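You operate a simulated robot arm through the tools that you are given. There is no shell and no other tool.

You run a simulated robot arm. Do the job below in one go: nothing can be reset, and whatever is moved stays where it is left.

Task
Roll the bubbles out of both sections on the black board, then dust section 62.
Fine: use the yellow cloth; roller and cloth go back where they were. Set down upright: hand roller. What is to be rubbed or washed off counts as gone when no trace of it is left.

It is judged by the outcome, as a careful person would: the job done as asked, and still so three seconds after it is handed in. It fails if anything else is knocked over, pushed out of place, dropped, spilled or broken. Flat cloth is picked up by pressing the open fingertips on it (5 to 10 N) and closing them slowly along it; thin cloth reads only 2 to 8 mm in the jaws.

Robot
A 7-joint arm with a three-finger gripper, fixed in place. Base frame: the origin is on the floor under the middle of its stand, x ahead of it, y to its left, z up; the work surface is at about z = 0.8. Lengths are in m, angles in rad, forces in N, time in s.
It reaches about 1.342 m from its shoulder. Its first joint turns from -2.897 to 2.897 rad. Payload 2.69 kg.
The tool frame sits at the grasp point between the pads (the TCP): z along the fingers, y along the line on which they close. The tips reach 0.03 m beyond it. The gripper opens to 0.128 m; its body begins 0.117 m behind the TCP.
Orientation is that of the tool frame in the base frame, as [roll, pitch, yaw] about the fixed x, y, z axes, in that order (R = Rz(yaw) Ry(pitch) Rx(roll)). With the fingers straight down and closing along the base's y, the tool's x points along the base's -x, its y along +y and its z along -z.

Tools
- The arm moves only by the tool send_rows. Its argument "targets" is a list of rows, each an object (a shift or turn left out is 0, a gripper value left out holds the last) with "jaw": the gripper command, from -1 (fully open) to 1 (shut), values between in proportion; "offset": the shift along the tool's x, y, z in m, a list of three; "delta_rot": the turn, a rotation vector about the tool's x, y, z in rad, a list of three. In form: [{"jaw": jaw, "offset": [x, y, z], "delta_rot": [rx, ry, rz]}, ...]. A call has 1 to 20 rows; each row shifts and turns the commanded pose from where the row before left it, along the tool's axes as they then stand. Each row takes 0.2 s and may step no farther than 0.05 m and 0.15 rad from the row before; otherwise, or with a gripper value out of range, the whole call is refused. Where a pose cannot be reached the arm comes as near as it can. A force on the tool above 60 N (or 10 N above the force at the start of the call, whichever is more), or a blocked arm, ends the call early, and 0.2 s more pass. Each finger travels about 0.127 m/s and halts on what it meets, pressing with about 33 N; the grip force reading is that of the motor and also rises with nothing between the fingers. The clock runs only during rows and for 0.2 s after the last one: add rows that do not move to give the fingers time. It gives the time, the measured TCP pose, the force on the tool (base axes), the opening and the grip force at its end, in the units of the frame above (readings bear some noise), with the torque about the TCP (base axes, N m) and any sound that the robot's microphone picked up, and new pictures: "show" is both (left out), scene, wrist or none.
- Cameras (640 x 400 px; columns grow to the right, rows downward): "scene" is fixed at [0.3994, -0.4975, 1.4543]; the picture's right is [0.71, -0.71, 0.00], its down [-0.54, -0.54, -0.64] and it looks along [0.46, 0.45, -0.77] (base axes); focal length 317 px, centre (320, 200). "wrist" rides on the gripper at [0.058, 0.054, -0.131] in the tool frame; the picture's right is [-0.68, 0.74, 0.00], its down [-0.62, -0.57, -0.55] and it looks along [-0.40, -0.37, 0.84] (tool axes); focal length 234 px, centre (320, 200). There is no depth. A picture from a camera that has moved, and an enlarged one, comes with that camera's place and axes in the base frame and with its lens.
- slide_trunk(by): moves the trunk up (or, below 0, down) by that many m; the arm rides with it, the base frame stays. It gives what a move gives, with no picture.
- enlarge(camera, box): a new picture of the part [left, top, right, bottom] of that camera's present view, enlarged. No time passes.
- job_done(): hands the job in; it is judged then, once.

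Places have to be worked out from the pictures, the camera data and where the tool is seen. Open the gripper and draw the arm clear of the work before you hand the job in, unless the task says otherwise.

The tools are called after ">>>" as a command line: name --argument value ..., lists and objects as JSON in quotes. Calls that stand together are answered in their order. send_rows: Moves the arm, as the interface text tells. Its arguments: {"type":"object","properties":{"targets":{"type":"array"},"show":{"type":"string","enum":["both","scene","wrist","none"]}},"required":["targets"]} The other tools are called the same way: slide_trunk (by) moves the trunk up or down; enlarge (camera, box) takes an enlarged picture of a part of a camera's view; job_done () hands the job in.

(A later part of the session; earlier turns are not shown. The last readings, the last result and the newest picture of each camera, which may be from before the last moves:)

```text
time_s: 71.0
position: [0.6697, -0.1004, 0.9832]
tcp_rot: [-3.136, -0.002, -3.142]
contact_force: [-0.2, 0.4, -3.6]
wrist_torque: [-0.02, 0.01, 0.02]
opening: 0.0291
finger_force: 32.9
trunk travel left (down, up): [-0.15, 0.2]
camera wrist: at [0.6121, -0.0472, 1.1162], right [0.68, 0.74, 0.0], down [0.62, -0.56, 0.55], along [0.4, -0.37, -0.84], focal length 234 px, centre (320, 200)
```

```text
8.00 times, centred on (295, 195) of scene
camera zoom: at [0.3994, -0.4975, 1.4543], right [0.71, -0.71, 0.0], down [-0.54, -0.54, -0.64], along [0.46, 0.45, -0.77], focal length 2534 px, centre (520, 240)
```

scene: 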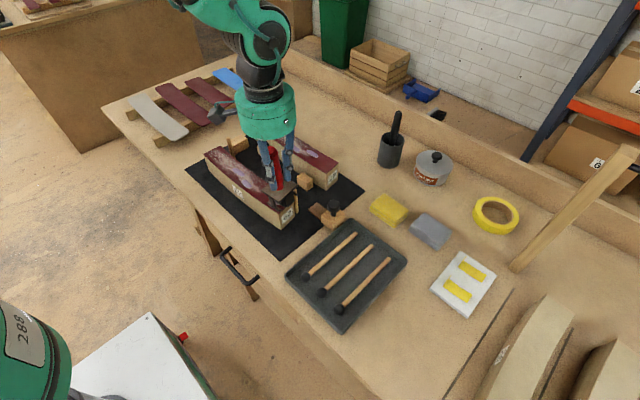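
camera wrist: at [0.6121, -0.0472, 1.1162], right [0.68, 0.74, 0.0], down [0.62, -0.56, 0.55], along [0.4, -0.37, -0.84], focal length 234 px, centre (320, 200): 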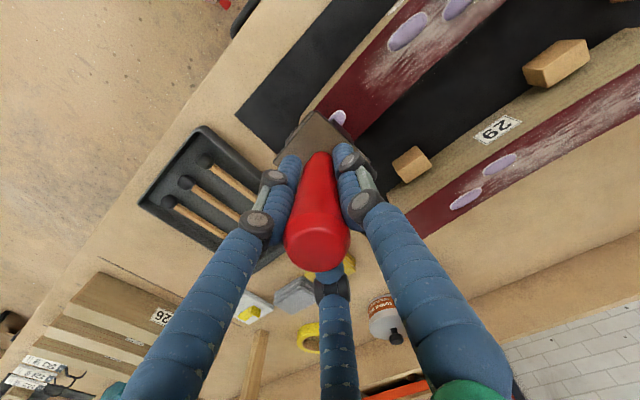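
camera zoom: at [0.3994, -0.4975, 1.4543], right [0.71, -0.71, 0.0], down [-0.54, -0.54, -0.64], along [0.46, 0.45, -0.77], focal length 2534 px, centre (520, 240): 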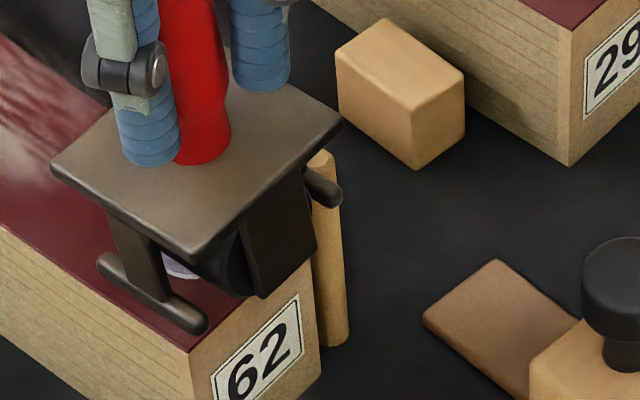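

Now I understand the tool: the wheel's axle runs parallel to the foot bars (along y at home), so it rolls crosswise to the bars. To roll along the sections I must turn it 90°. Raise 5 cm and rotate.

>>> send_rows --targets '[{"jaw": 1, "offset": [0, 0, -0.02]}, {"offset": [0, 0, -0.03]}, {"delta_rot": [0, 0, -0.1]}, {"delta_rot": [0, 0, -0.14]}, {"delta_rot": [0, 0, -0.14]}, {"delta_rot": [0, 0, -0.14]}, {"delta_rot": [0, 0, -0.14]}, {"delta_rot": [0, 0, -0.14]}, {"delta_rot": [0, 0, -0.14]}, {"delta_rot": [0, 0, -0.14]}, {"delta_rot": [0, 0, -0.14]}, {"delta_rot": [0, 0, -0.14]}, {"delta_rot": [0, 0, -0.14]}, {"delta_rot": [0, 0, -0.07]}, {"offset": [0, 0, 0]}]' --show "both"

>>> enlarge --camera "scene" --box '[250, 130, 330, 210]'

```text
time_s: 74.2
position: [0.67, -0.1012, 1.0311]
tcp_rot: [3.138, -0.004, -1.57]
contact_force: [-0.7, -0.2, -2.9]
wrist_torque: [0.01, 0.01, 0.02]
opening: 0.0288
finger_force: 33.0
trunk travel left (down, up): [-0.15, 0.2]
camera wrist: at [0.6166, -0.1597, 1.1645], right [-0.74, 0.68, 0.0], down [0.57, 0.62, 0.55], along [0.37, 0.4, -0.84], focal length 234 px, centre (320, 200)
```

scene: 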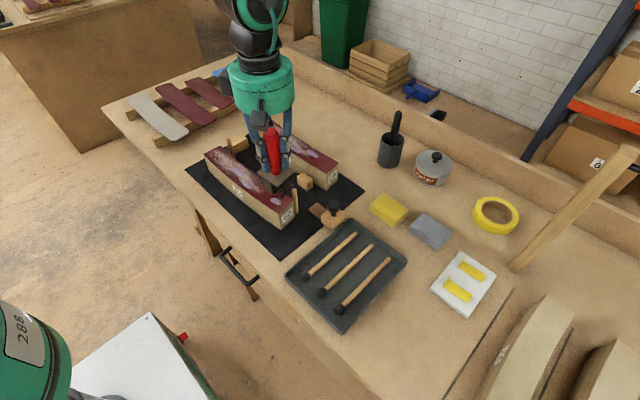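
wrist: 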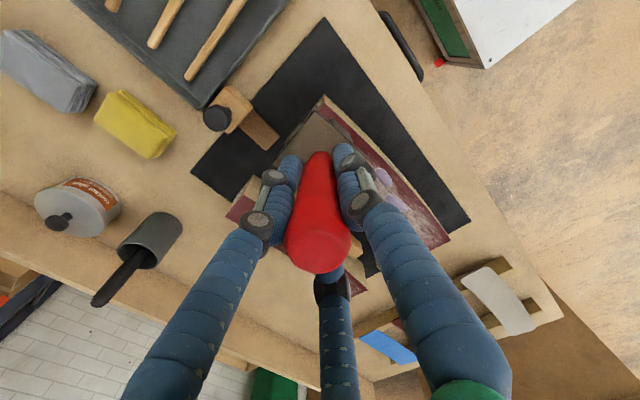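

```text
5.00 times, centred on (290, 170) of scene
camera zoom: at [0.3994, -0.4975, 1.4543], right [0.71, -0.71, 0.0], down [-0.54, -0.54, -0.64], along [0.46, 0.45, -0.77], focal length 1584 px, centre (470, 350)
```

zoom: 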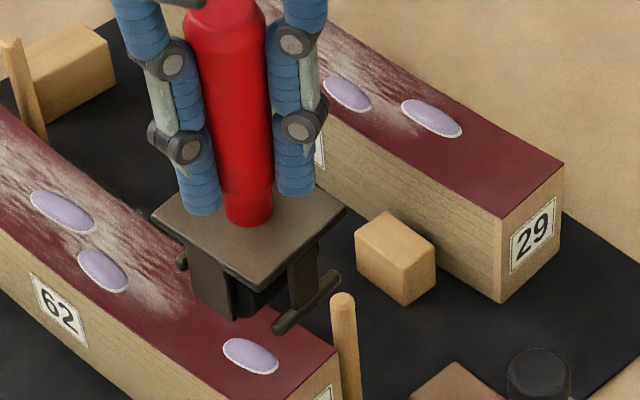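

Orientation now right: axle across the section, foot bars fore and aft. Lower toward the surface at (0.669, −0.101), then feel for contact.

>>> send_rows --targets '[{"jaw": 1, "offset": [0, 0, 0.02]}, {"offset": [0, 0.001, 0.025]}, {"offset": [0, 0, 0.01]}, {"offset": [0, 0, 0]}]' --show "none"

>>> send_rows --targets '[{"jaw": 1, "offset": [0, 0, 0.003]}, {"offset": [0, 0, 0.002]}, {"offset": [0, 0, 0]}]' --show "none"

```text
time_s: 75.2
position: [0.6674, -0.1036, 0.976]
tcp_rot: [3.138, -0.004, -1.574]
contact_force: [0.5, -0.8, -2.8]
wrist_torque: [0.0, 0.01, 0.02]
opening: 0.0287
finger_force: 33.0
trunk travel left (down, up): [-0.15, 0.2]
```

```text
time_s: 76.0
position: [0.6691, -0.1032, 0.9726]
tcp_rot: [3.138, -0.004, -1.573]
contact_force: [-0.2, 0.3, -2.7]
wrist_torque: [0.0, 0.0, 0.02]
opening: 0.0284
finger_force: 33.0
trunk travel left (down, up): [-0.15, 0.2]
```

No contact yet at 0.9726. Keep lowering in small steps.

>>> send_rows --targets '[{"jaw": 1, "offset": [0, 0, 0.002]}, {"offset": [0, 0, 0.002]}, {"offset": [0, 0, 0]}]' --show "scene"

>>> enlarge --camera "scene" --box '[260, 150, 330, 220]'

```text
time_s: 76.8
position: [0.6682, -0.1022, 0.9694]
tcp_rot: [-3.141, -0.004, -1.573]
contact_force: [2.9, -1.2, 16.5]
wrist_torque: [-0.12, 0.08, 0.01]
opening: 0.0277
finger_force: 33.5
trunk travel left (down, up): [-0.15, 0.2]
```

scene: 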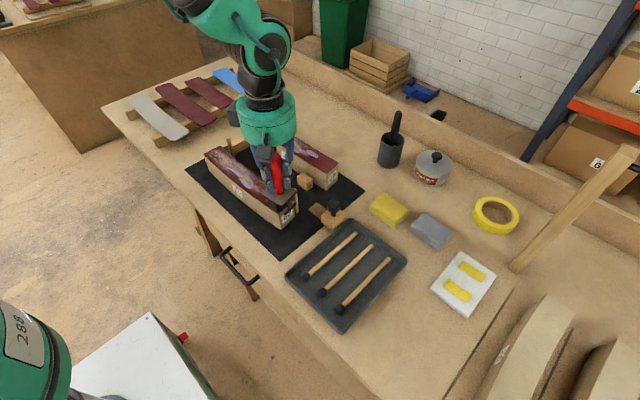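

```text
5.71 times, centred on (295, 185) of scene
camera zoom: at [0.3994, -0.4975, 1.4543], right [0.71, -0.71, 0.0], down [-0.54, -0.54, -0.64], along [0.46, 0.45, -0.77], focal length 1810 px, centre (463, 286)
```

zoom: 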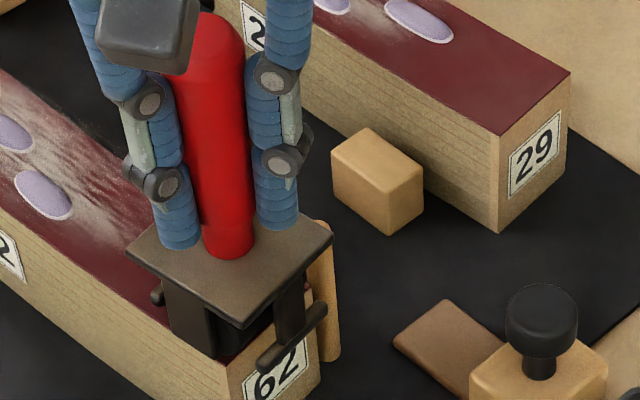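

Contact with ≈17–19 N. Roll forward 2 cm along +y and watch the drag force.

>>> send_rows --targets '[{"jaw": 1, "offset": [-0.005, 0.0003, 0]}, {"offset": [-0.008, 0.0004, 0]}, {"offset": [-0.008, 0.0004, 0]}]' --show "scene"

>>> enlarge --camera "scene" --box '[200, 140, 330, 240]'

```text
time_s: 77.6
position: [0.6658, -0.0818, 0.9687]
tcp_rot: [3.139, -0.005, -1.572]
contact_force: [1.8, -0.8, 23.5]
wrist_torque: [-0.15, 0.28, 0.01]
opening: 0.0274
finger_force: 33.3
trunk travel left (down, up): [-0.15, 0.2]
```

scene: 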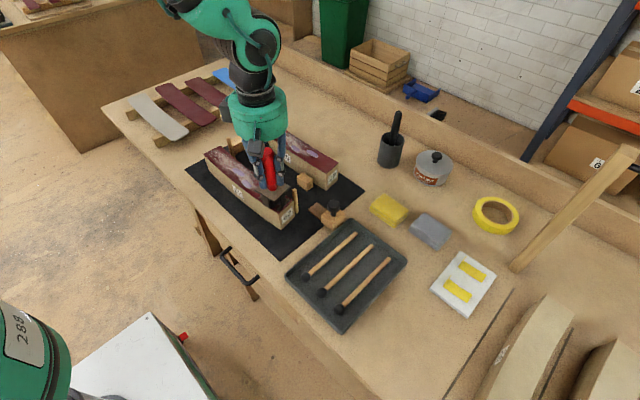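

```text
4.00 times, centred on (265, 190) of scene
camera zoom: at [0.3994, -0.4975, 1.4543], right [0.71, -0.71, 0.0], down [-0.54, -0.54, -0.64], along [0.46, 0.45, -0.77], focal length 1267 px, centre (540, 240)
```

zoom: 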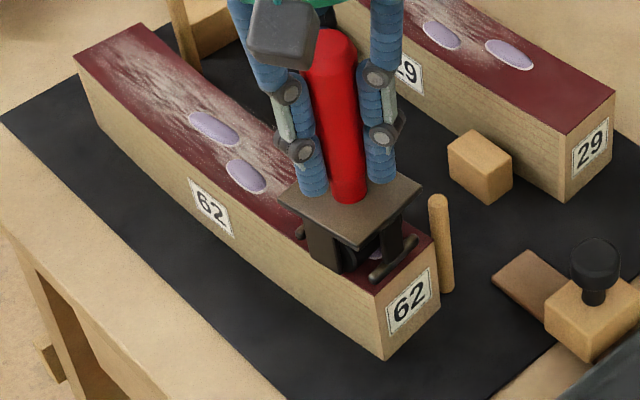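

Rolling freely (drag <1 N, press ≈23 N). Continue past the first bubble.

>>> send_rows --targets '[{"jaw": 1, "offset": [-0.008, 0.0004, 0]}, {"offset": [-0.008, 0.0004, 0]}, {"offset": [-0.008, 0.0005, 0]}, {"offset": [-0.008, 0.0008, 0]}, {"offset": [0, 0, 0]}]' --show "both"

>>> enlarge --camera "scene" --box '[200, 140, 330, 240]'

```text
time_s: 78.8
position: [0.6627, -0.0492, 0.9673]
tcp_rot: [3.137, -0.003, -1.574]
contact_force: [-13.0, -1.2, 21.5]
wrist_torque: [-0.05, 1.07, -0.02]
opening: 0.0272
finger_force: 32.5
trunk travel left (down, up): [-0.15, 0.2]
camera wrist: at [0.6108, -0.1065, 1.1016], right [-0.74, 0.68, 0.0], down [0.57, 0.62, 0.55], along [0.37, 0.4, -0.84], focal length 234 px, centre (320, 200)
```

scene: 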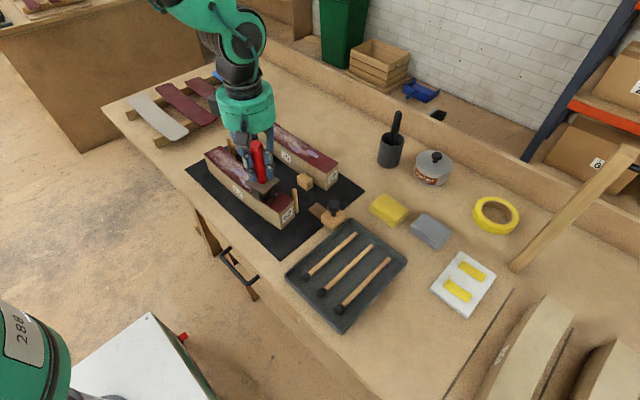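
wrist: 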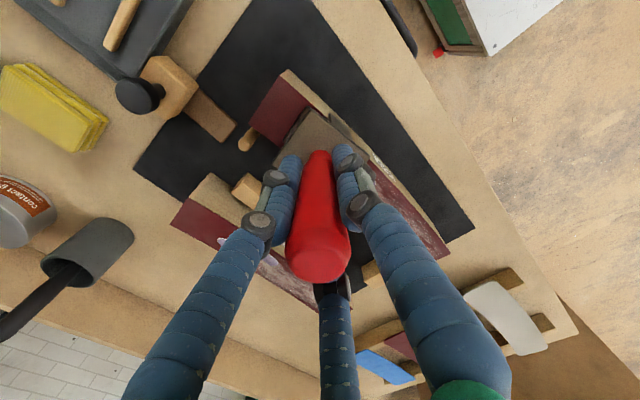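

```text
4.00 times, centred on (265, 190) of scene
camera zoom: at [0.3994, -0.4975, 1.4543], right [0.71, -0.71, 0.0], down [-0.54, -0.54, -0.64], along [0.46, 0.45, -0.77], focal length 1267 px, centre (540, 240)
```

zoom: 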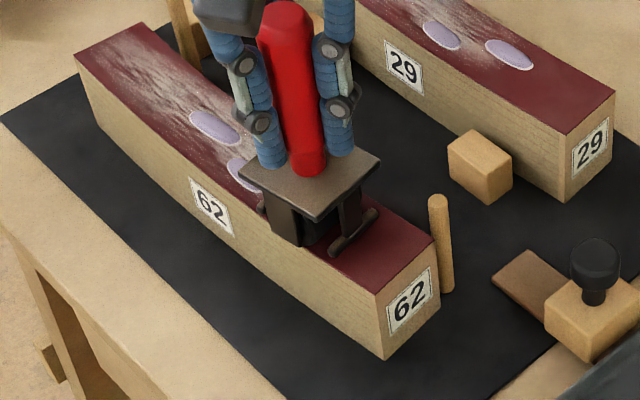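

First bubble is gone after one pass. The wheel pulls toward −x (slight yaw mismatch), so I ease the path and turn the yaw slightly back while rolling on to the next bubbles.

>>> send_rows --targets '[{"jaw": 1, "offset": [-0.006, 0.002, 0], "delta_rot": [0, 0, 0.012]}, {"offset": [-0.008, 0.0011, 0], "delta_rot": [0, 0, 0.012]}, {"offset": [-0.008, 0.0008, 0], "delta_rot": [0, 0, 0.012]}, {"offset": [-0.008, 0.0008, 0], "delta_rot": [0, 0, 0.012]}, {"offset": [-0.008, 0.0009, 0], "delta_rot": [0, 0, 0.012]}, {"offset": [-0.008, 0.0009, 0], "delta_rot": [0, 0, 0.012]}]' --show "scene"

>>> enlarge --camera "scene" --box '[200, 130, 330, 230]'

```text
time_s: 80.2
position: [0.6581, -0.0028, 0.9681]
tcp_rot: [3.139, -0.003, -1.646]
contact_force: [-8.9, 1.1, 14.1]
wrist_torque: [0.08, 0.39, 0.02]
opening: 0.0272
finger_force: 32.9
trunk travel left (down, up): [-0.15, 0.2]
```

scene: 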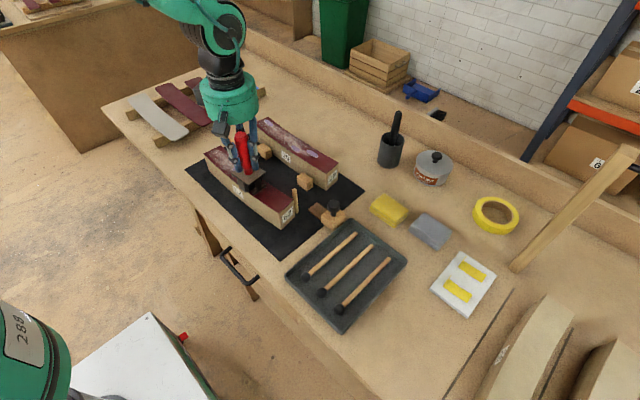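

```text
4.00 times, centred on (265, 180) of scene
camera zoom: at [0.3994, -0.4975, 1.4543], right [0.71, -0.71, 0.0], down [-0.54, -0.54, -0.64], along [0.46, 0.45, -0.77], focal length 1267 px, centre (540, 280)
```

zoom: 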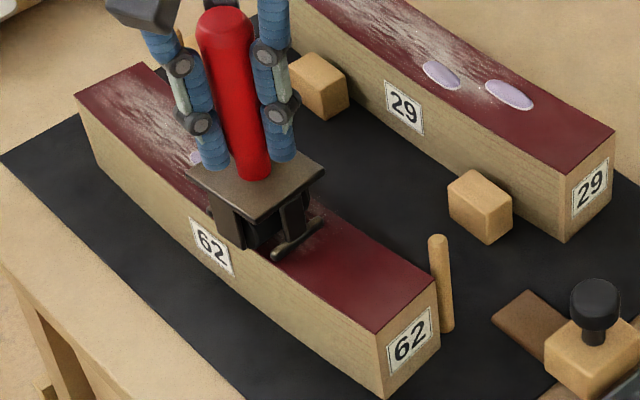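

Still some side pull (heading mismatch). Turn the yaw back another 0.1 rad while rolling slowly over the second bubble.

>>> send_rows --targets '[{"jaw": 1, "offset": [-0.005, 0.0007, 0], "delta_rot": [0, 0, 0.02]}, {"offset": [-0.006, 0.0009, 0], "delta_rot": [0, 0, 0.02]}, {"offset": [-0.006, 0.001, 0], "delta_rot": [0, 0, 0.02]}, {"offset": [-0.006, 0.001, 0], "delta_rot": [0, 0, 0.02]}, {"offset": [-0.006, 0.001, 0], "delta_rot": [0, 0, 0.02]}]' --show "scene"

>>> enlarge --camera "scene" --box '[190, 120, 310, 220]'

```text
time_s: 81.4
position: [0.6578, 0.0259, 0.9683]
tcp_rot: [-3.14, -0.002, -1.745]
contact_force: [-4.6, 0.1, 16.3]
wrist_torque: [0.06, 0.06, 0.01]
opening: 0.0275
finger_force: 32.7
trunk travel left (down, up): [-0.15, 0.2]
```

scene: 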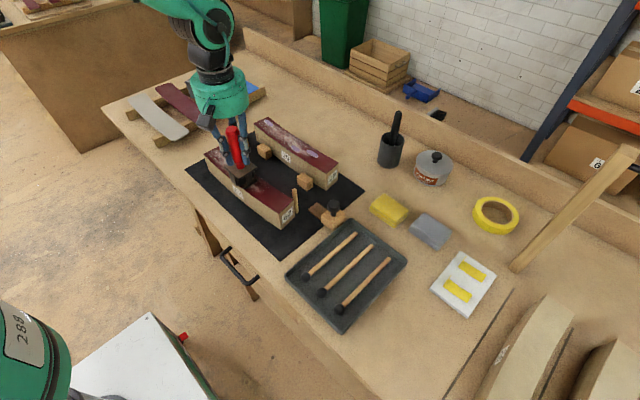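

```text
4.00 times, centred on (250, 170) of scene
camera zoom: at [0.3994, -0.4975, 1.4543], right [0.71, -0.71, 0.0], down [-0.54, -0.54, -0.64], along [0.46, 0.45, -0.77], focal length 1267 px, centre (600, 320)
```

zoom: 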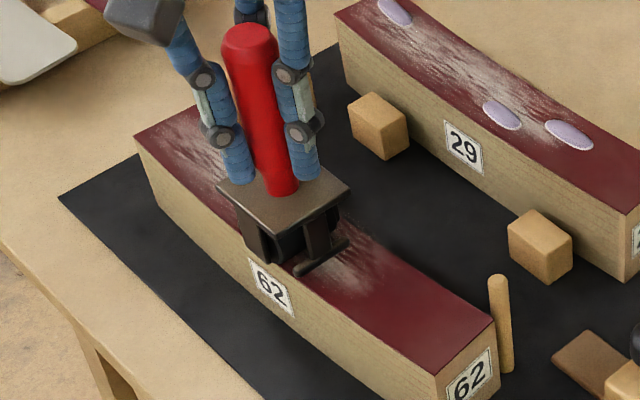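

Side force is falling and the second bubble is passed. Continue over the third bubble to y≈0.10.

>>> send_rows --targets '[{"jaw": 1, "offset": [-0.008, 0.0009, 0]}, {"offset": [-0.008, 0.0009, 0]}, {"offset": [-0.008, 0.0009, 0]}, {"offset": [-0.008, 0.0009, 0]}, {"offset": [-0.0079, 0.0014, 0]}, {"offset": [-0.0079, 0.0014, 0]}, {"offset": [-0.0079, 0.0014, 0]}, {"offset": [-0.0079, 0.0014, 0]}, {"offset": [-0.0079, 0.0014, 0]}, {"offset": [0, 0, 0]}]' --show "both"

>>> enlarge --camera "scene" --box '[190, 110, 310, 220]'

```text
time_s: 83.6
position: [0.6602, 0.098, 0.9689]
tcp_rot: [3.142, -0.004, -1.746]
contact_force: [-11.5, -1.0, 22.0]
wrist_torque: [-0.1, 0.93, 0.02]
opening: 0.0275
finger_force: 33.1
trunk travel left (down, up): [-0.15, 0.2]
camera wrist: at [0.5974, 0.0507, 1.1013], right [-0.61, 0.79, 0.0], down [0.66, 0.51, 0.55], along [0.43, 0.33, -0.84], focal length 234 px, centre (320, 200)
```

scene: 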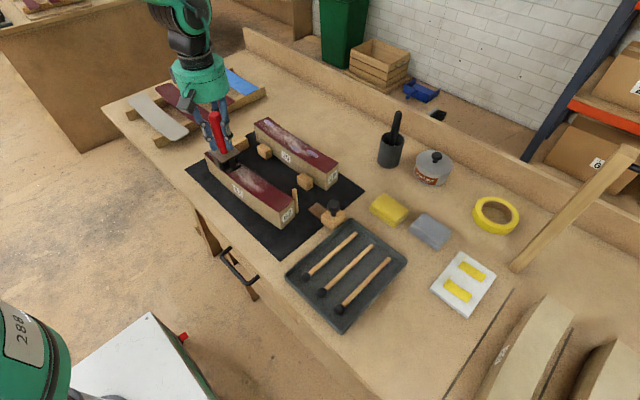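
wrist: 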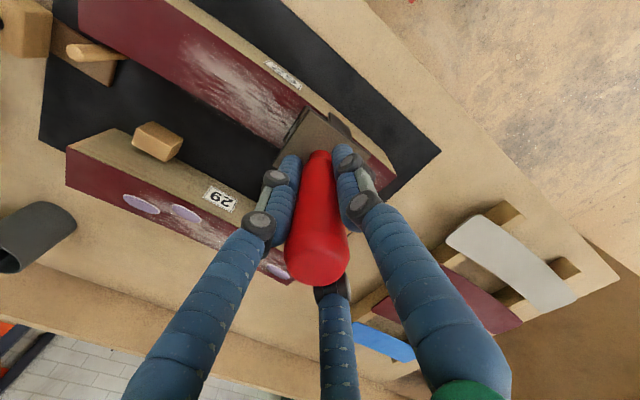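

```text
3.64 times, centred on (250, 165) of scene
camera zoom: at [0.3994, -0.4975, 1.4543], right [0.71, -0.71, 0.0], down [-0.54, -0.54, -0.64], along [0.46, 0.45, -0.77], focal length 1152 px, centre (574, 327)
```

zoom: 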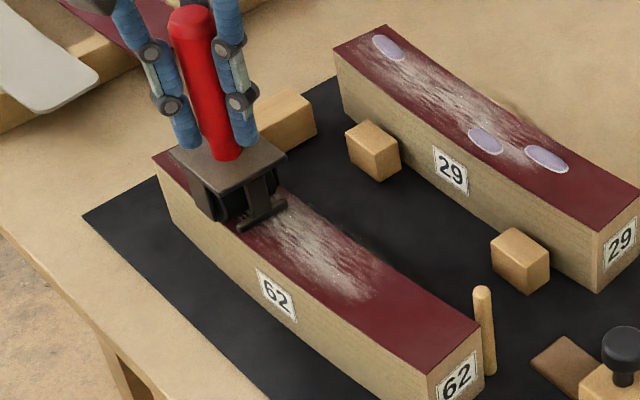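

All three bubbles on 62 appear gone. Lift the roller off and compare the section's position with the initial view.

>>> send_rows --targets '[{"jaw": 1, "offset": [0, 0, -0.003]}, {"offset": [0, 0, -0.012]}, {"offset": [0, 0, -0.025]}, {"offset": [0, 0, -0.03]}, {"offset": [0, 0, 0]}]' --show "both"

>>> enlarge --camera "scene" --box '[195, 135, 305, 235]'

>>> enlarge --camera "scene" --box '[240, 105, 350, 205]'

```text
time_s: 84.8
position: [0.6608, 0.0981, 1.0387]
tcp_rot: [3.14, -0.002, -1.747]
contact_force: [0.2, 0.5, -2.7]
wrist_torque: [0.0, -0.02, 0.0]
opening: 0.0272
finger_force: 33.2
trunk travel left (down, up): [-0.15, 0.2]
camera wrist: at [0.5983, 0.0508, 1.1711], right [-0.61, 0.79, 0.0], down [0.67, 0.51, 0.55], along [0.43, 0.33, -0.84], focal length 234 px, centre (320, 200)
```

scene: 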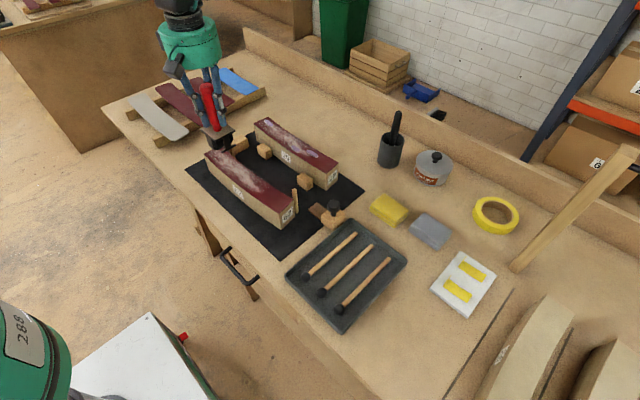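
wrist: 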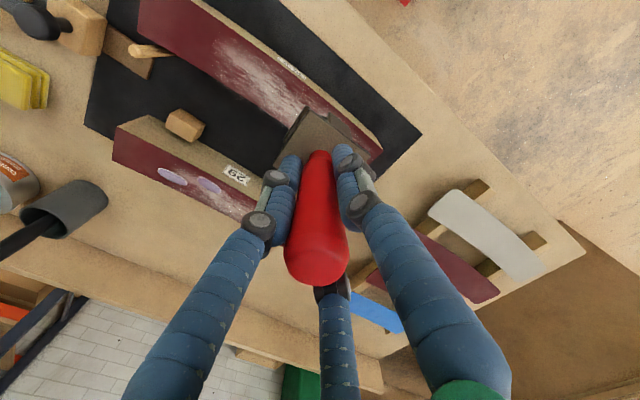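

```text
4.00 times, centred on (250, 185) of scene
camera zoom: at [0.3994, -0.4975, 1.4543], right [0.71, -0.71, 0.0], down [-0.54, -0.54, -0.64], along [0.46, 0.45, -0.77], focal length 1267 px, centre (600, 260)
```

zoom: 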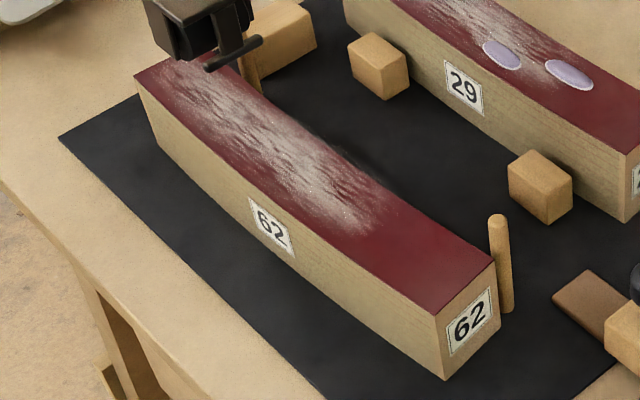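

```text
4.00 times, centred on (295, 155) of scene
camera zoom: at [0.3994, -0.4975, 1.4543], right [0.71, -0.71, 0.0], down [-0.54, -0.54, -0.64], along [0.46, 0.45, -0.77], focal length 1267 px, centre (420, 380)
```

zoom: 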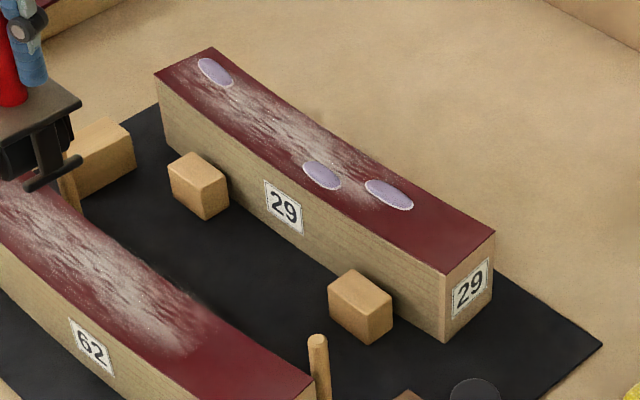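

Nothing else moved, section 62 is bubble-free. Now turn the yaw to suit section 29's far end and move above its far bubble (0.852, 0.171).

>>> send_rows --targets '[{"jaw": 1, "delta_rot": [0, 0, 0.05]}, {"delta_rot": [0, 0, 0.05]}, {"delta_rot": [0, 0, 0.05]}, {"offset": [-0.0045, -0.009, 0]}, {"offset": [-0.008, -0.0163, 0]}, {"offset": [-0.008, -0.0163, 0]}, {"offset": [-0.008, -0.0163, 0]}, {"offset": [-0.008, -0.0163, 0]}, {"offset": [-0.008, -0.0163, 0]}, {"offset": [-0.008, -0.0163, 0]}, {"offset": [-0.008, -0.0163, 0]}, {"offset": [-0.008, -0.0163, 0]}, {"offset": [-0.008, -0.0163, 0]}, {"offset": [-0.0035, -0.0073, 0]}, {"offset": [0, 0, 0]}]' --show "both"

>>> enlarge --camera "scene" --box '[230, 80, 330, 180]'

```text
time_s: 88.0
position: [0.8413, 0.1228, 1.0369]
tcp_rot: [3.14, -0.005, -1.894]
contact_force: [-0.1, 0.0, -3.3]
wrist_torque: [0.01, 0.01, 0.01]
opening: 0.0272
finger_force: 33.2
trunk travel left (down, up): [-0.15, 0.2]
camera wrist: at [0.7717, 0.0843, 1.1702], right [-0.48, 0.88, 0.0], down [0.73, 0.41, 0.55], along [0.48, 0.26, -0.84], focal length 234 px, centre (320, 200)
```

scene: 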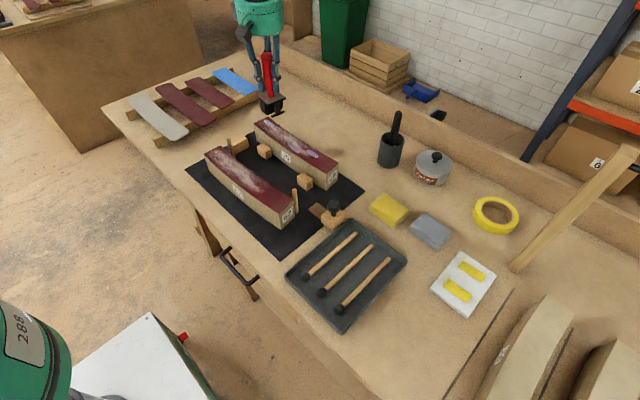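
wrist: 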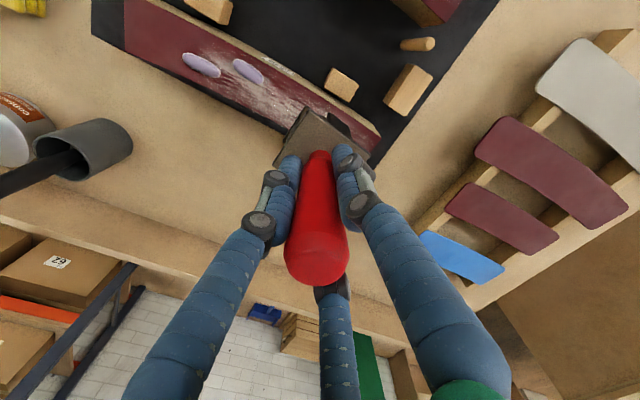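

```text
4.00 times, centred on (280, 130) of scene
camera zoom: at [0.3994, -0.4975, 1.4543], right [0.71, -0.71, 0.0], down [-0.54, -0.54, -0.64], along [0.46, 0.45, -0.77], focal length 1267 px, centre (480, 480)
```

zoom: 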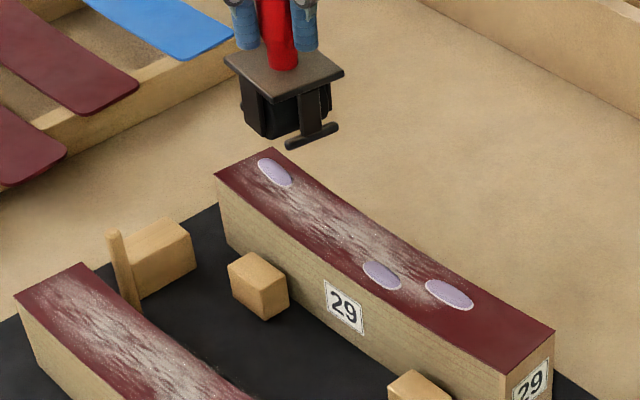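

Yaw needs +0.07 correction. Lower to near contact at (0.841, 0.123).

>>> send_rows --targets '[{"jaw": 1, "offset": [0, 0, 0.015], "delta_rot": [0, 0, -0.035]}, {"offset": [0, 0, 0.025], "delta_rot": [0, 0, -0.035]}, {"offset": [0, 0, 0.015]}, {"offset": [0, 0, 0.007]}, {"offset": [0, 0, 0]}]' --show "none"

>>> send_rows --targets '[{"jaw": 1, "offset": [0, 0, 0.002]}, {"offset": [0, 0, 0.002]}, {"offset": [0, 0, 0]}]' --show "none"

```text
time_s: 89.2
position: [0.8401, 0.1238, 0.9747]
tcp_rot: [3.139, -0.005, -1.824]
contact_force: [-0.7, -0.1, -3.0]
wrist_torque: [0.01, -0.01, 0.02]
opening: 0.0272
finger_force: 33.0
trunk travel left (down, up): [-0.15, 0.2]
```

```text
time_s: 90.0
position: [0.84, 0.1235, 0.9712]
tcp_rot: [3.14, -0.004, -1.827]
contact_force: [-1.0, 0.6, -3.0]
wrist_torque: [-0.03, 0.02, -0.01]
opening: 0.0274
finger_force: 33.5
trunk travel left (down, up): [-0.15, 0.2]
```

>>> send_rows --targets '[{"jaw": 1, "offset": [0, 0, 0.0015]}, {"offset": [0, 0, 0.001]}, {"offset": [0, 0, 0]}]' --show "none"

```text
time_s: 90.8
position: [0.8399, 0.1224, 0.9679]
tcp_rot: [3.14, -0.004, -1.826]
contact_force: [-1.1, 0.6, -3.2]
wrist_torque: [-0.03, -0.04, -0.01]
opening: 0.0272
finger_force: 32.2
trunk travel left (down, up): [-0.15, 0.2]
```

No contact yet at 0.968; continue down in small steps.

>>> send_rows --targets '[{"jaw": 1, "offset": [0, 0, 0.0015]}, {"offset": [0, 0, 0.001]}, {"offset": [0, 0, 0]}]' --show "none"

```text
time_s: 91.6
position: [0.8401, 0.123, 0.9688]
tcp_rot: [-3.141, -0.004, -1.825]
contact_force: [-5.8, -0.5, 13.8]
wrist_torque: [-0.09, 0.13, -0.02]
opening: 0.0272
finger_force: 32.2
trunk travel left (down, up): [-0.15, 0.2]
```

Contact at ≈14 N (+weight). Press slightly more and roll over the far bubble to y≈0.19.

>>> send_rows --targets '[{"jaw": 1, "offset": [-0.004, 0.0004, 0.0007]}, {"offset": [-0.0077, 0.0008, 0]}, {"offset": [-0.0077, 0.0008, 0]}, {"offset": [-0.0077, 0.0008, 0]}, {"offset": [-0.0077, 0.0008, 0]}, {"offset": [-0.0077, 0.0008, 0]}, {"offset": [-0.0077, 0.0008, 0]}, {"offset": [-0.0077, 0.0008, 0]}, {"offset": [-0.0077, 0.0008, 0]}]' --show "scene"

>>> enlarge --camera "scene" --box '[230, 80, 330, 180]'

```text
time_s: 93.6
position: [0.8507, 0.1884, 0.9672]
tcp_rot: [-3.141, -0.003, -1.825]
contact_force: [-15.2, -1.7, 30.8]
wrist_torque: [-0.14, 1.49, 0.0]
opening: 0.0274
finger_force: 33.5
trunk travel left (down, up): [-0.15, 0.2]
```

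scene: 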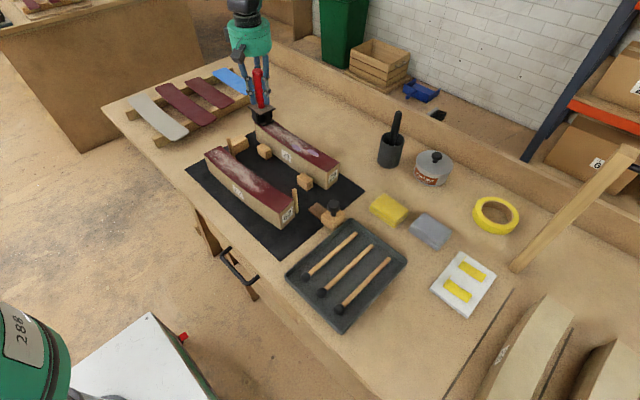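

```text
4.00 times, centred on (280, 130) of scene
camera zoom: at [0.3994, -0.4975, 1.4543], right [0.71, -0.71, 0.0], down [-0.54, -0.54, -0.64], along [0.46, 0.45, -0.77], focal length 1267 px, centre (480, 480)
```

zoom: 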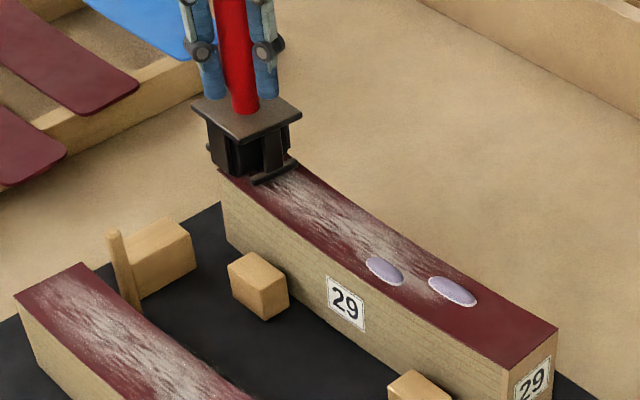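

The far bubble looks gone, but the side force may have nudged section 29 slightly. Lift and compare with the initial picture.

>>> send_rows --targets '[{"jaw": 1, "offset": [0, 0, -0.004]}, {"offset": [0, 0, -0.015]}, {"offset": [0, 0, -0.03]}, {"offset": [0, 0, -0.03]}, {"offset": [0, 0, 0]}]' --show "both"

>>> enlarge --camera "scene" --box '[240, 105, 350, 205]'

>>> enlarge --camera "scene" --box '[195, 135, 305, 235]'

```text
time_s: 94.8
position: [0.85, 0.1857, 1.0426]
tcp_rot: [3.139, -0.003, -1.824]
contact_force: [0.7, 0.4, -2.8]
wrist_torque: [0.0, -0.02, -0.03]
opening: 0.0274
finger_force: 32.2
trunk travel left (down, up): [-0.15, 0.2]
camera wrist: at [0.7851, 0.1435, 1.1751], right [-0.54, 0.84, 0.0], down [0.7, 0.46, 0.55], along [0.46, 0.3, -0.84], focal length 234 px, centre (320, 200)
```

scene: 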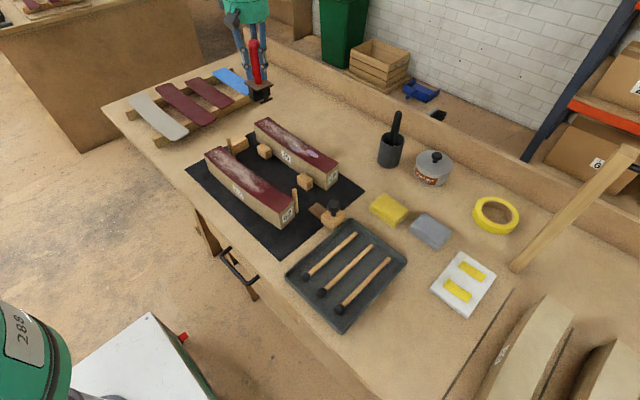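
wrist: 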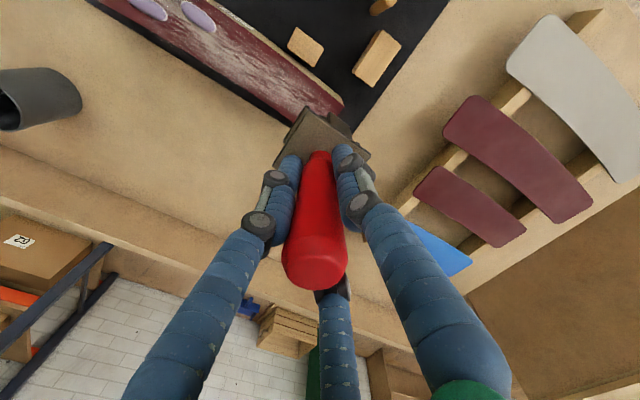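

```text
4.00 times, centred on (295, 155) of scene
camera zoom: at [0.3994, -0.4975, 1.4543], right [0.71, -0.71, 0.0], down [-0.54, -0.54, -0.64], along [0.46, 0.45, -0.77], focal length 1267 px, centre (420, 380)
```

zoom: 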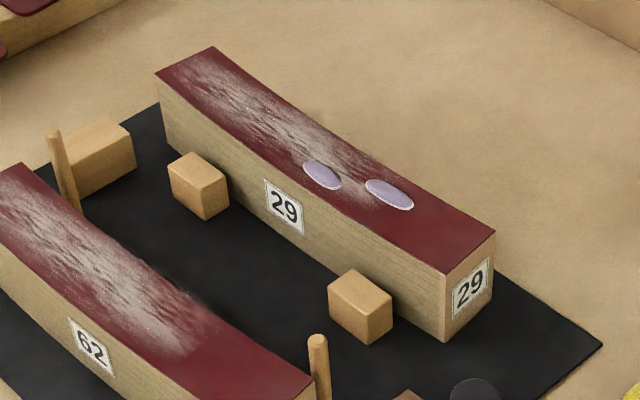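

```text
4.00 times, centred on (250, 185) of scene
camera zoom: at [0.3994, -0.4975, 1.4543], right [0.71, -0.71, 0.0], down [-0.54, -0.54, -0.64], along [0.46, 0.45, -0.77], focal length 1267 px, centre (600, 260)
```

zoom: 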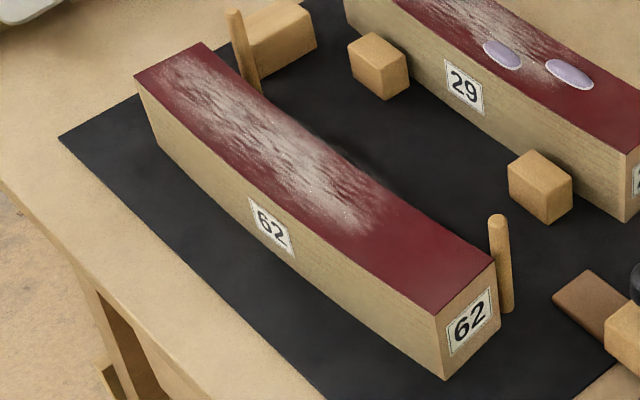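

The section is exactly back in place (it only flexed) and the far bubble is gone. Now move back over the near part of 29 and turn the yaw for the remaining two bubbles.

>>> send_rows --targets '[{"jaw": 1, "delta_rot": [0, 0, -0.048]}, {"delta_rot": [0, 0, -0.048]}, {"delta_rot": [0, 0, -0.048]}, {"offset": [0.01, -0.001, 0]}, {"offset": [0.0205, -0.002, 0]}, {"offset": [0.0205, -0.002, 0]}, {"offset": [0.0205, -0.002, 0]}, {"offset": [0.0205, -0.002, 0]}, {"offset": [0.0205, -0.002, 0]}, {"offset": [0.0205, -0.002, 0]}, {"offset": [0.0205, -0.002, 0]}, {"offset": [0.0205, -0.002, 0]}, {"offset": [0.0205, -0.002, 0]}, {"offset": [0.0205, -0.002, 0]}, {"offset": [0.0205, -0.002, 0]}, {"offset": [0.01, -0.001, 0]}, {"offset": [0, 0, 0]}]' --show "both"

>>> enlarge --camera "scene" --box '[270, 90, 370, 190]'

```text
time_s: 98.4
position: [0.8482, -0.0584, 1.0446]
tcp_rot: [3.141, -0.003, -1.68]
contact_force: [1.0, 0.6, -3.3]
wrist_torque: [0.02, -0.01, 0.02]
opening: 0.0273
finger_force: 33.2
trunk travel left (down, up): [-0.15, 0.2]
camera wrist: at [0.7894, -0.1102, 1.1777], right [-0.66, 0.75, 0.0], down [0.63, 0.55, 0.55], along [0.41, 0.36, -0.84], focal length 234 px, centre (320, 200)
```

scene: 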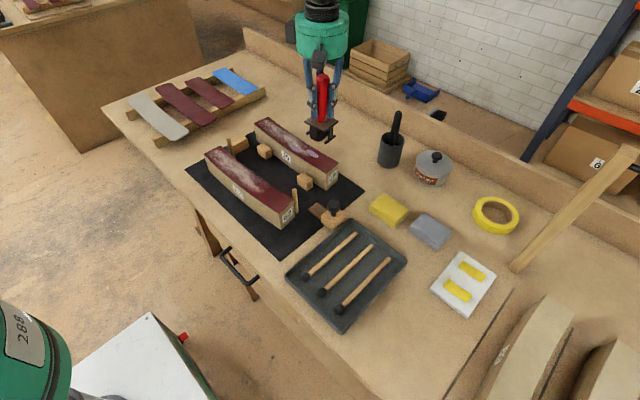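
wrist: 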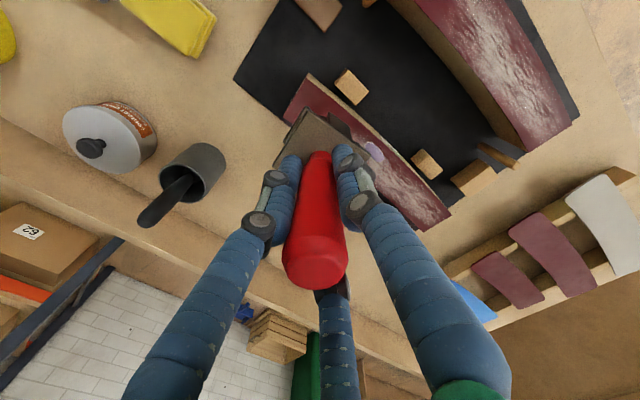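

```text
4.00 times, centred on (320, 140) of scene
camera zoom: at [0.3994, -0.4975, 1.4543], right [0.71, -0.71, 0.0], down [-0.54, -0.54, -0.64], along [0.46, 0.45, -0.77], focal length 1267 px, centre (320, 440)
```

zoom: 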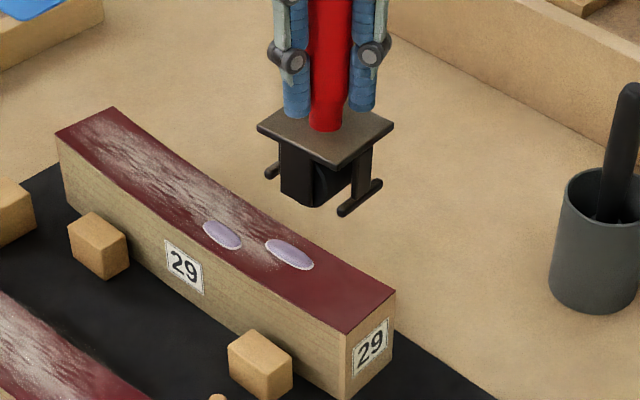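

Lower to just above contact.

>>> send_rows --targets '[{"jaw": 1, "offset": [0, 0, 0.02]}, {"offset": [0, 0, 0.03]}, {"offset": [0, 0, 0.02]}, {"offset": [0, 0, 0.003]}, {"offset": [0, 0, 0]}]' --show "none"

>>> send_rows --targets '[{"jaw": 1, "offset": [0, 0, 0.002]}, {"offset": [0, 0, 0.0015]}, {"offset": [0, 0, 0]}]' --show "none"

```text
time_s: 99.6
position: [0.845, -0.0583, 0.9726]
tcp_rot: [3.14, -0.003, -1.681]
contact_force: [0.6, -0.3, -3.3]
wrist_torque: [0.0, 0.01, -0.01]
opening: 0.0274
finger_force: 32.6
trunk travel left (down, up): [-0.15, 0.2]
```

```text
time_s: 100.4
position: [0.8457, -0.0587, 0.9689]
tcp_rot: [3.14, -0.005, -1.68]
contact_force: [1.2, -0.5, -3.1]
wrist_torque: [0.01, 0.01, 0.0]
opening: 0.0272
finger_force: 32.4
trunk travel left (down, up): [-0.15, 0.2]
```

>>> send_rows --targets '[{"jaw": 1, "offset": [0, 0, 0.0015]}, {"offset": [0, 0, 0.001]}, {"offset": [0, 0, 0]}]' --show "none"

```text
time_s: 101.2
position: [0.8463, -0.0593, 0.9673]
tcp_rot: [3.14, -0.004, -1.681]
contact_force: [-3.4, -0.4, 1.5]
wrist_torque: [-0.1, 0.18, 0.0]
opening: 0.0274
finger_force: 33.3
trunk travel left (down, up): [-0.15, 0.2]
```

Light contact. Press a bit more and roll over the fourth bubble first.

>>> send_rows --targets '[{"jaw": 1, "offset": [-0.003, 0.0005, 0.0013]}, {"offset": [-0.0075, 0.0014, 0]}, {"offset": [-0.0075, 0.0014, 0]}, {"offset": [-0.0075, 0.0014, 0]}, {"offset": [-0.0075, 0.0014, 0]}, {"offset": [-0.0075, 0.0014, 0]}, {"offset": [-0.0075, 0.0014, 0]}, {"offset": [-0.0075, 0.0015, 0]}]' --show "scene"

>>> enlarge --camera "scene" --box '[250, 100, 350, 200]'

```text
time_s: 103.0
position: [0.8422, -0.0034, 0.9661]
tcp_rot: [-3.141, -0.003, -1.68]
contact_force: [-8.0, 0.2, 27.1]
wrist_torque: [0.04, 0.24, 0.02]
opening: 0.0272
finger_force: 32.8
trunk travel left (down, up): [-0.15, 0.2]
```

scene: 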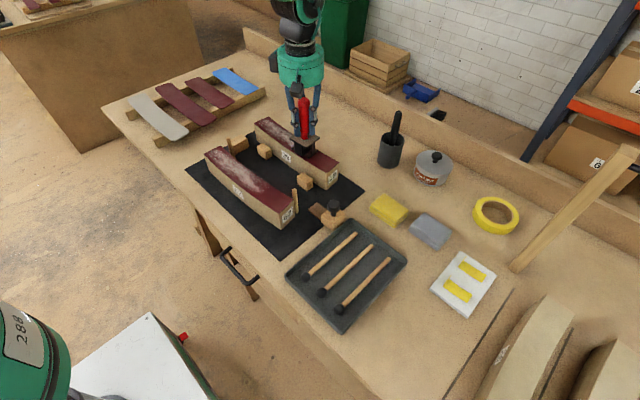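

```text
4.00 times, centred on (300, 150) of scene
camera zoom: at [0.3994, -0.4975, 1.4543], right [0.71, -0.71, 0.0], down [-0.54, -0.54, -0.64], along [0.46, 0.45, -0.77], focal length 1267 px, centre (400, 400)
```

zoom: 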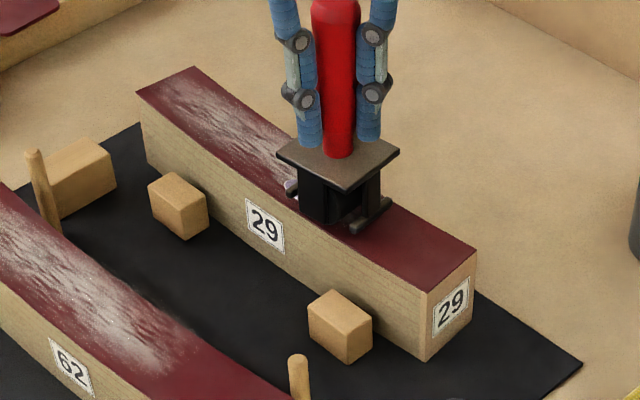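

Continue over the fifth bubble to y≈0.06.

>>> send_rows --targets '[{"jaw": 1, "offset": [-0.0073, 0.002, 0]}, {"offset": [-0.0073, 0.002, 0]}, {"offset": [-0.0073, 0.0018, 0]}, {"offset": [-0.0073, 0.0018, 0]}, {"offset": [-0.0073, 0.0018, 0]}, {"offset": [-0.0073, 0.0016, 0]}, {"offset": [-0.0073, 0.0014, 0]}, {"offset": [-0.0073, 0.0012, 0]}, {"offset": [-0.0073, 0.001, 0]}]' --show "scene"

>>> send_rows --targets '[{"jaw": 1, "offset": [0, 0, -0.004]}, {"offset": [0, 0, -0.015]}, {"offset": [0, 0, -0.03]}, {"offset": [0, 0, -0.04]}, {"offset": [0, 0, -0.02]}, {"offset": [0, 0, 0]}]' --show "both"

>>> enlarge --camera "scene" --box '[240, 105, 350, 205]'

>>> enlarge --camera "wrist" --box '[340, 60, 560, 230]'

```text
time_s: 105.0
position: [0.8354, 0.065, 0.9652]
tcp_rot: [3.141, -0.004, -1.681]
contact_force: [-11.0, -2.0, 28.2]
wrist_torque: [-0.1, 0.43, -0.02]
opening: 0.0271
finger_force: 32.6
trunk travel left (down, up): [-0.15, 0.2]
```

scene: 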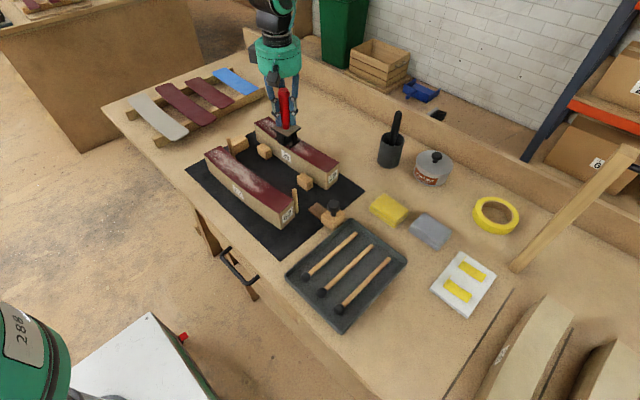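

```text
time_s: 106.4
position: [0.8368, 0.064, 1.0716]
tcp_rot: [3.139, -0.003, -1.68]
contact_force: [-0.4, -1.0, -3.6]
wrist_torque: [-0.01, 0.0, -0.02]
opening: 0.0272
finger_force: 32.8
trunk travel left (down, up): [-0.15, 0.2]
camera wrist: at [0.7771, 0.0126, 1.2044], right [-0.66, 0.75, 0.0], down [0.63, 0.55, 0.54], along [0.41, 0.36, -0.84], focal length 234 px, centre (320, 200)
```

scene: 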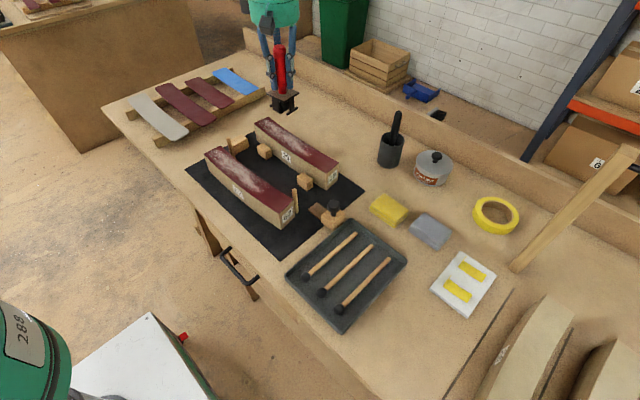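
wrist: 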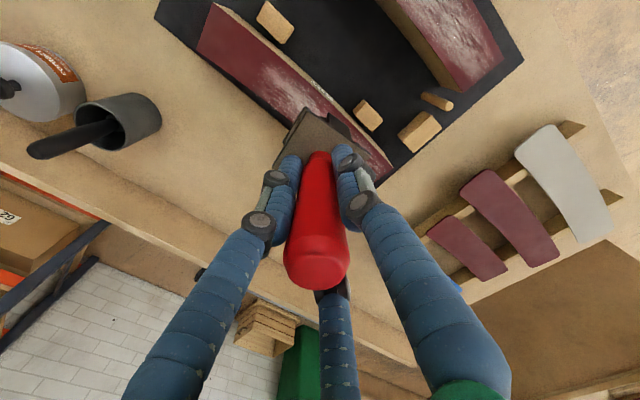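

```text
4.00 times, centred on (295, 155) of scene
camera zoom: at [0.3994, -0.4975, 1.4543], right [0.71, -0.71, 0.0], down [-0.54, -0.54, -0.64], along [0.46, 0.45, -0.77], focal length 1267 px, centre (420, 380)
```

zoom: 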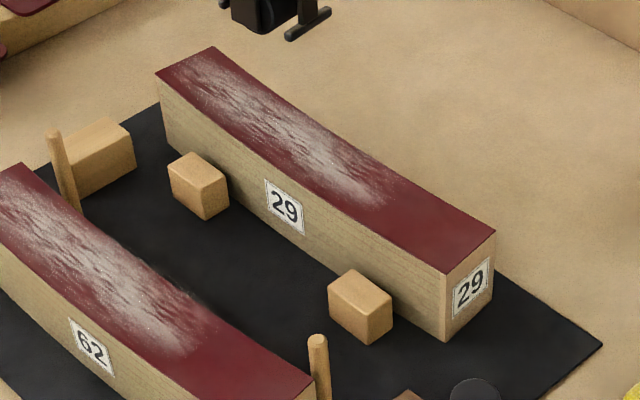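

```text
2.35 times, centred on (450, 145) of wrist
camera zoom: at [0.7771, 0.0126, 1.2044], right [-0.66, 0.75, 0.0], down [0.63, 0.55, 0.54], along [0.41, 0.36, -0.84], focal length 551 px, centre (14, 329)
```

zoom: 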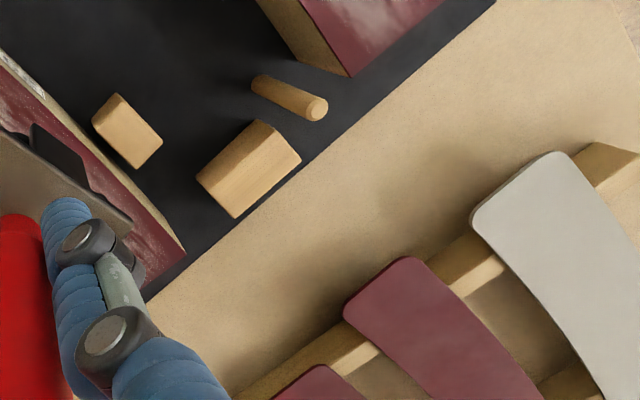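

All six bubbles appear gone and the sections are in place. Quick close inspection for residue before returning the roller.

>>> enlarge --camera "scene" --box '[200, 145, 270, 205]'

>>> enlarge --camera "scene" --box '[250, 112, 345, 185]'

>>> enlarge --camera "scene" --box '[235, 170, 305, 230]'

```text
6.67 times, centred on (235, 175) of scene
camera zoom: at [0.3994, -0.4975, 1.4543], right [0.71, -0.71, 0.0], down [-0.54, -0.54, -0.64], along [0.46, 0.45, -0.77], focal length 2111 px, centre (887, 367)
```

zoom: 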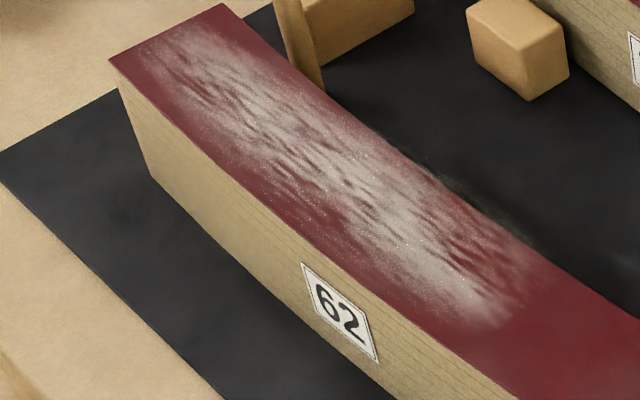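

```text
5.48 times, centred on (298, 148) of scene
camera zoom: at [0.3994, -0.4975, 1.4543], right [0.71, -0.71, 0.0], down [-0.54, -0.54, -0.64], along [0.46, 0.45, -0.77], focal length 1735 px, centre (443, 482)
```

zoom: 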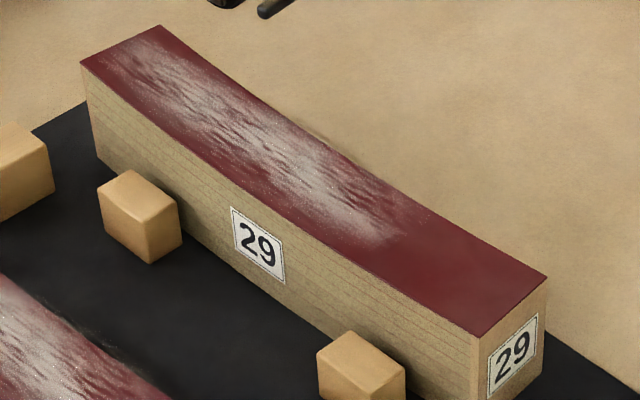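

```text
6.67 times, centred on (270, 200) of scene
camera zoom: at [0.3994, -0.4975, 1.4543], right [0.71, -0.71, 0.0], down [-0.54, -0.54, -0.64], along [0.46, 0.45, -0.77], focal length 2111 px, centre (653, 200)
```

zoom: 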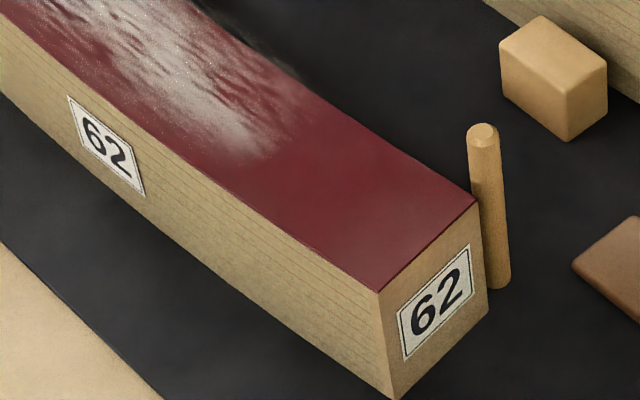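

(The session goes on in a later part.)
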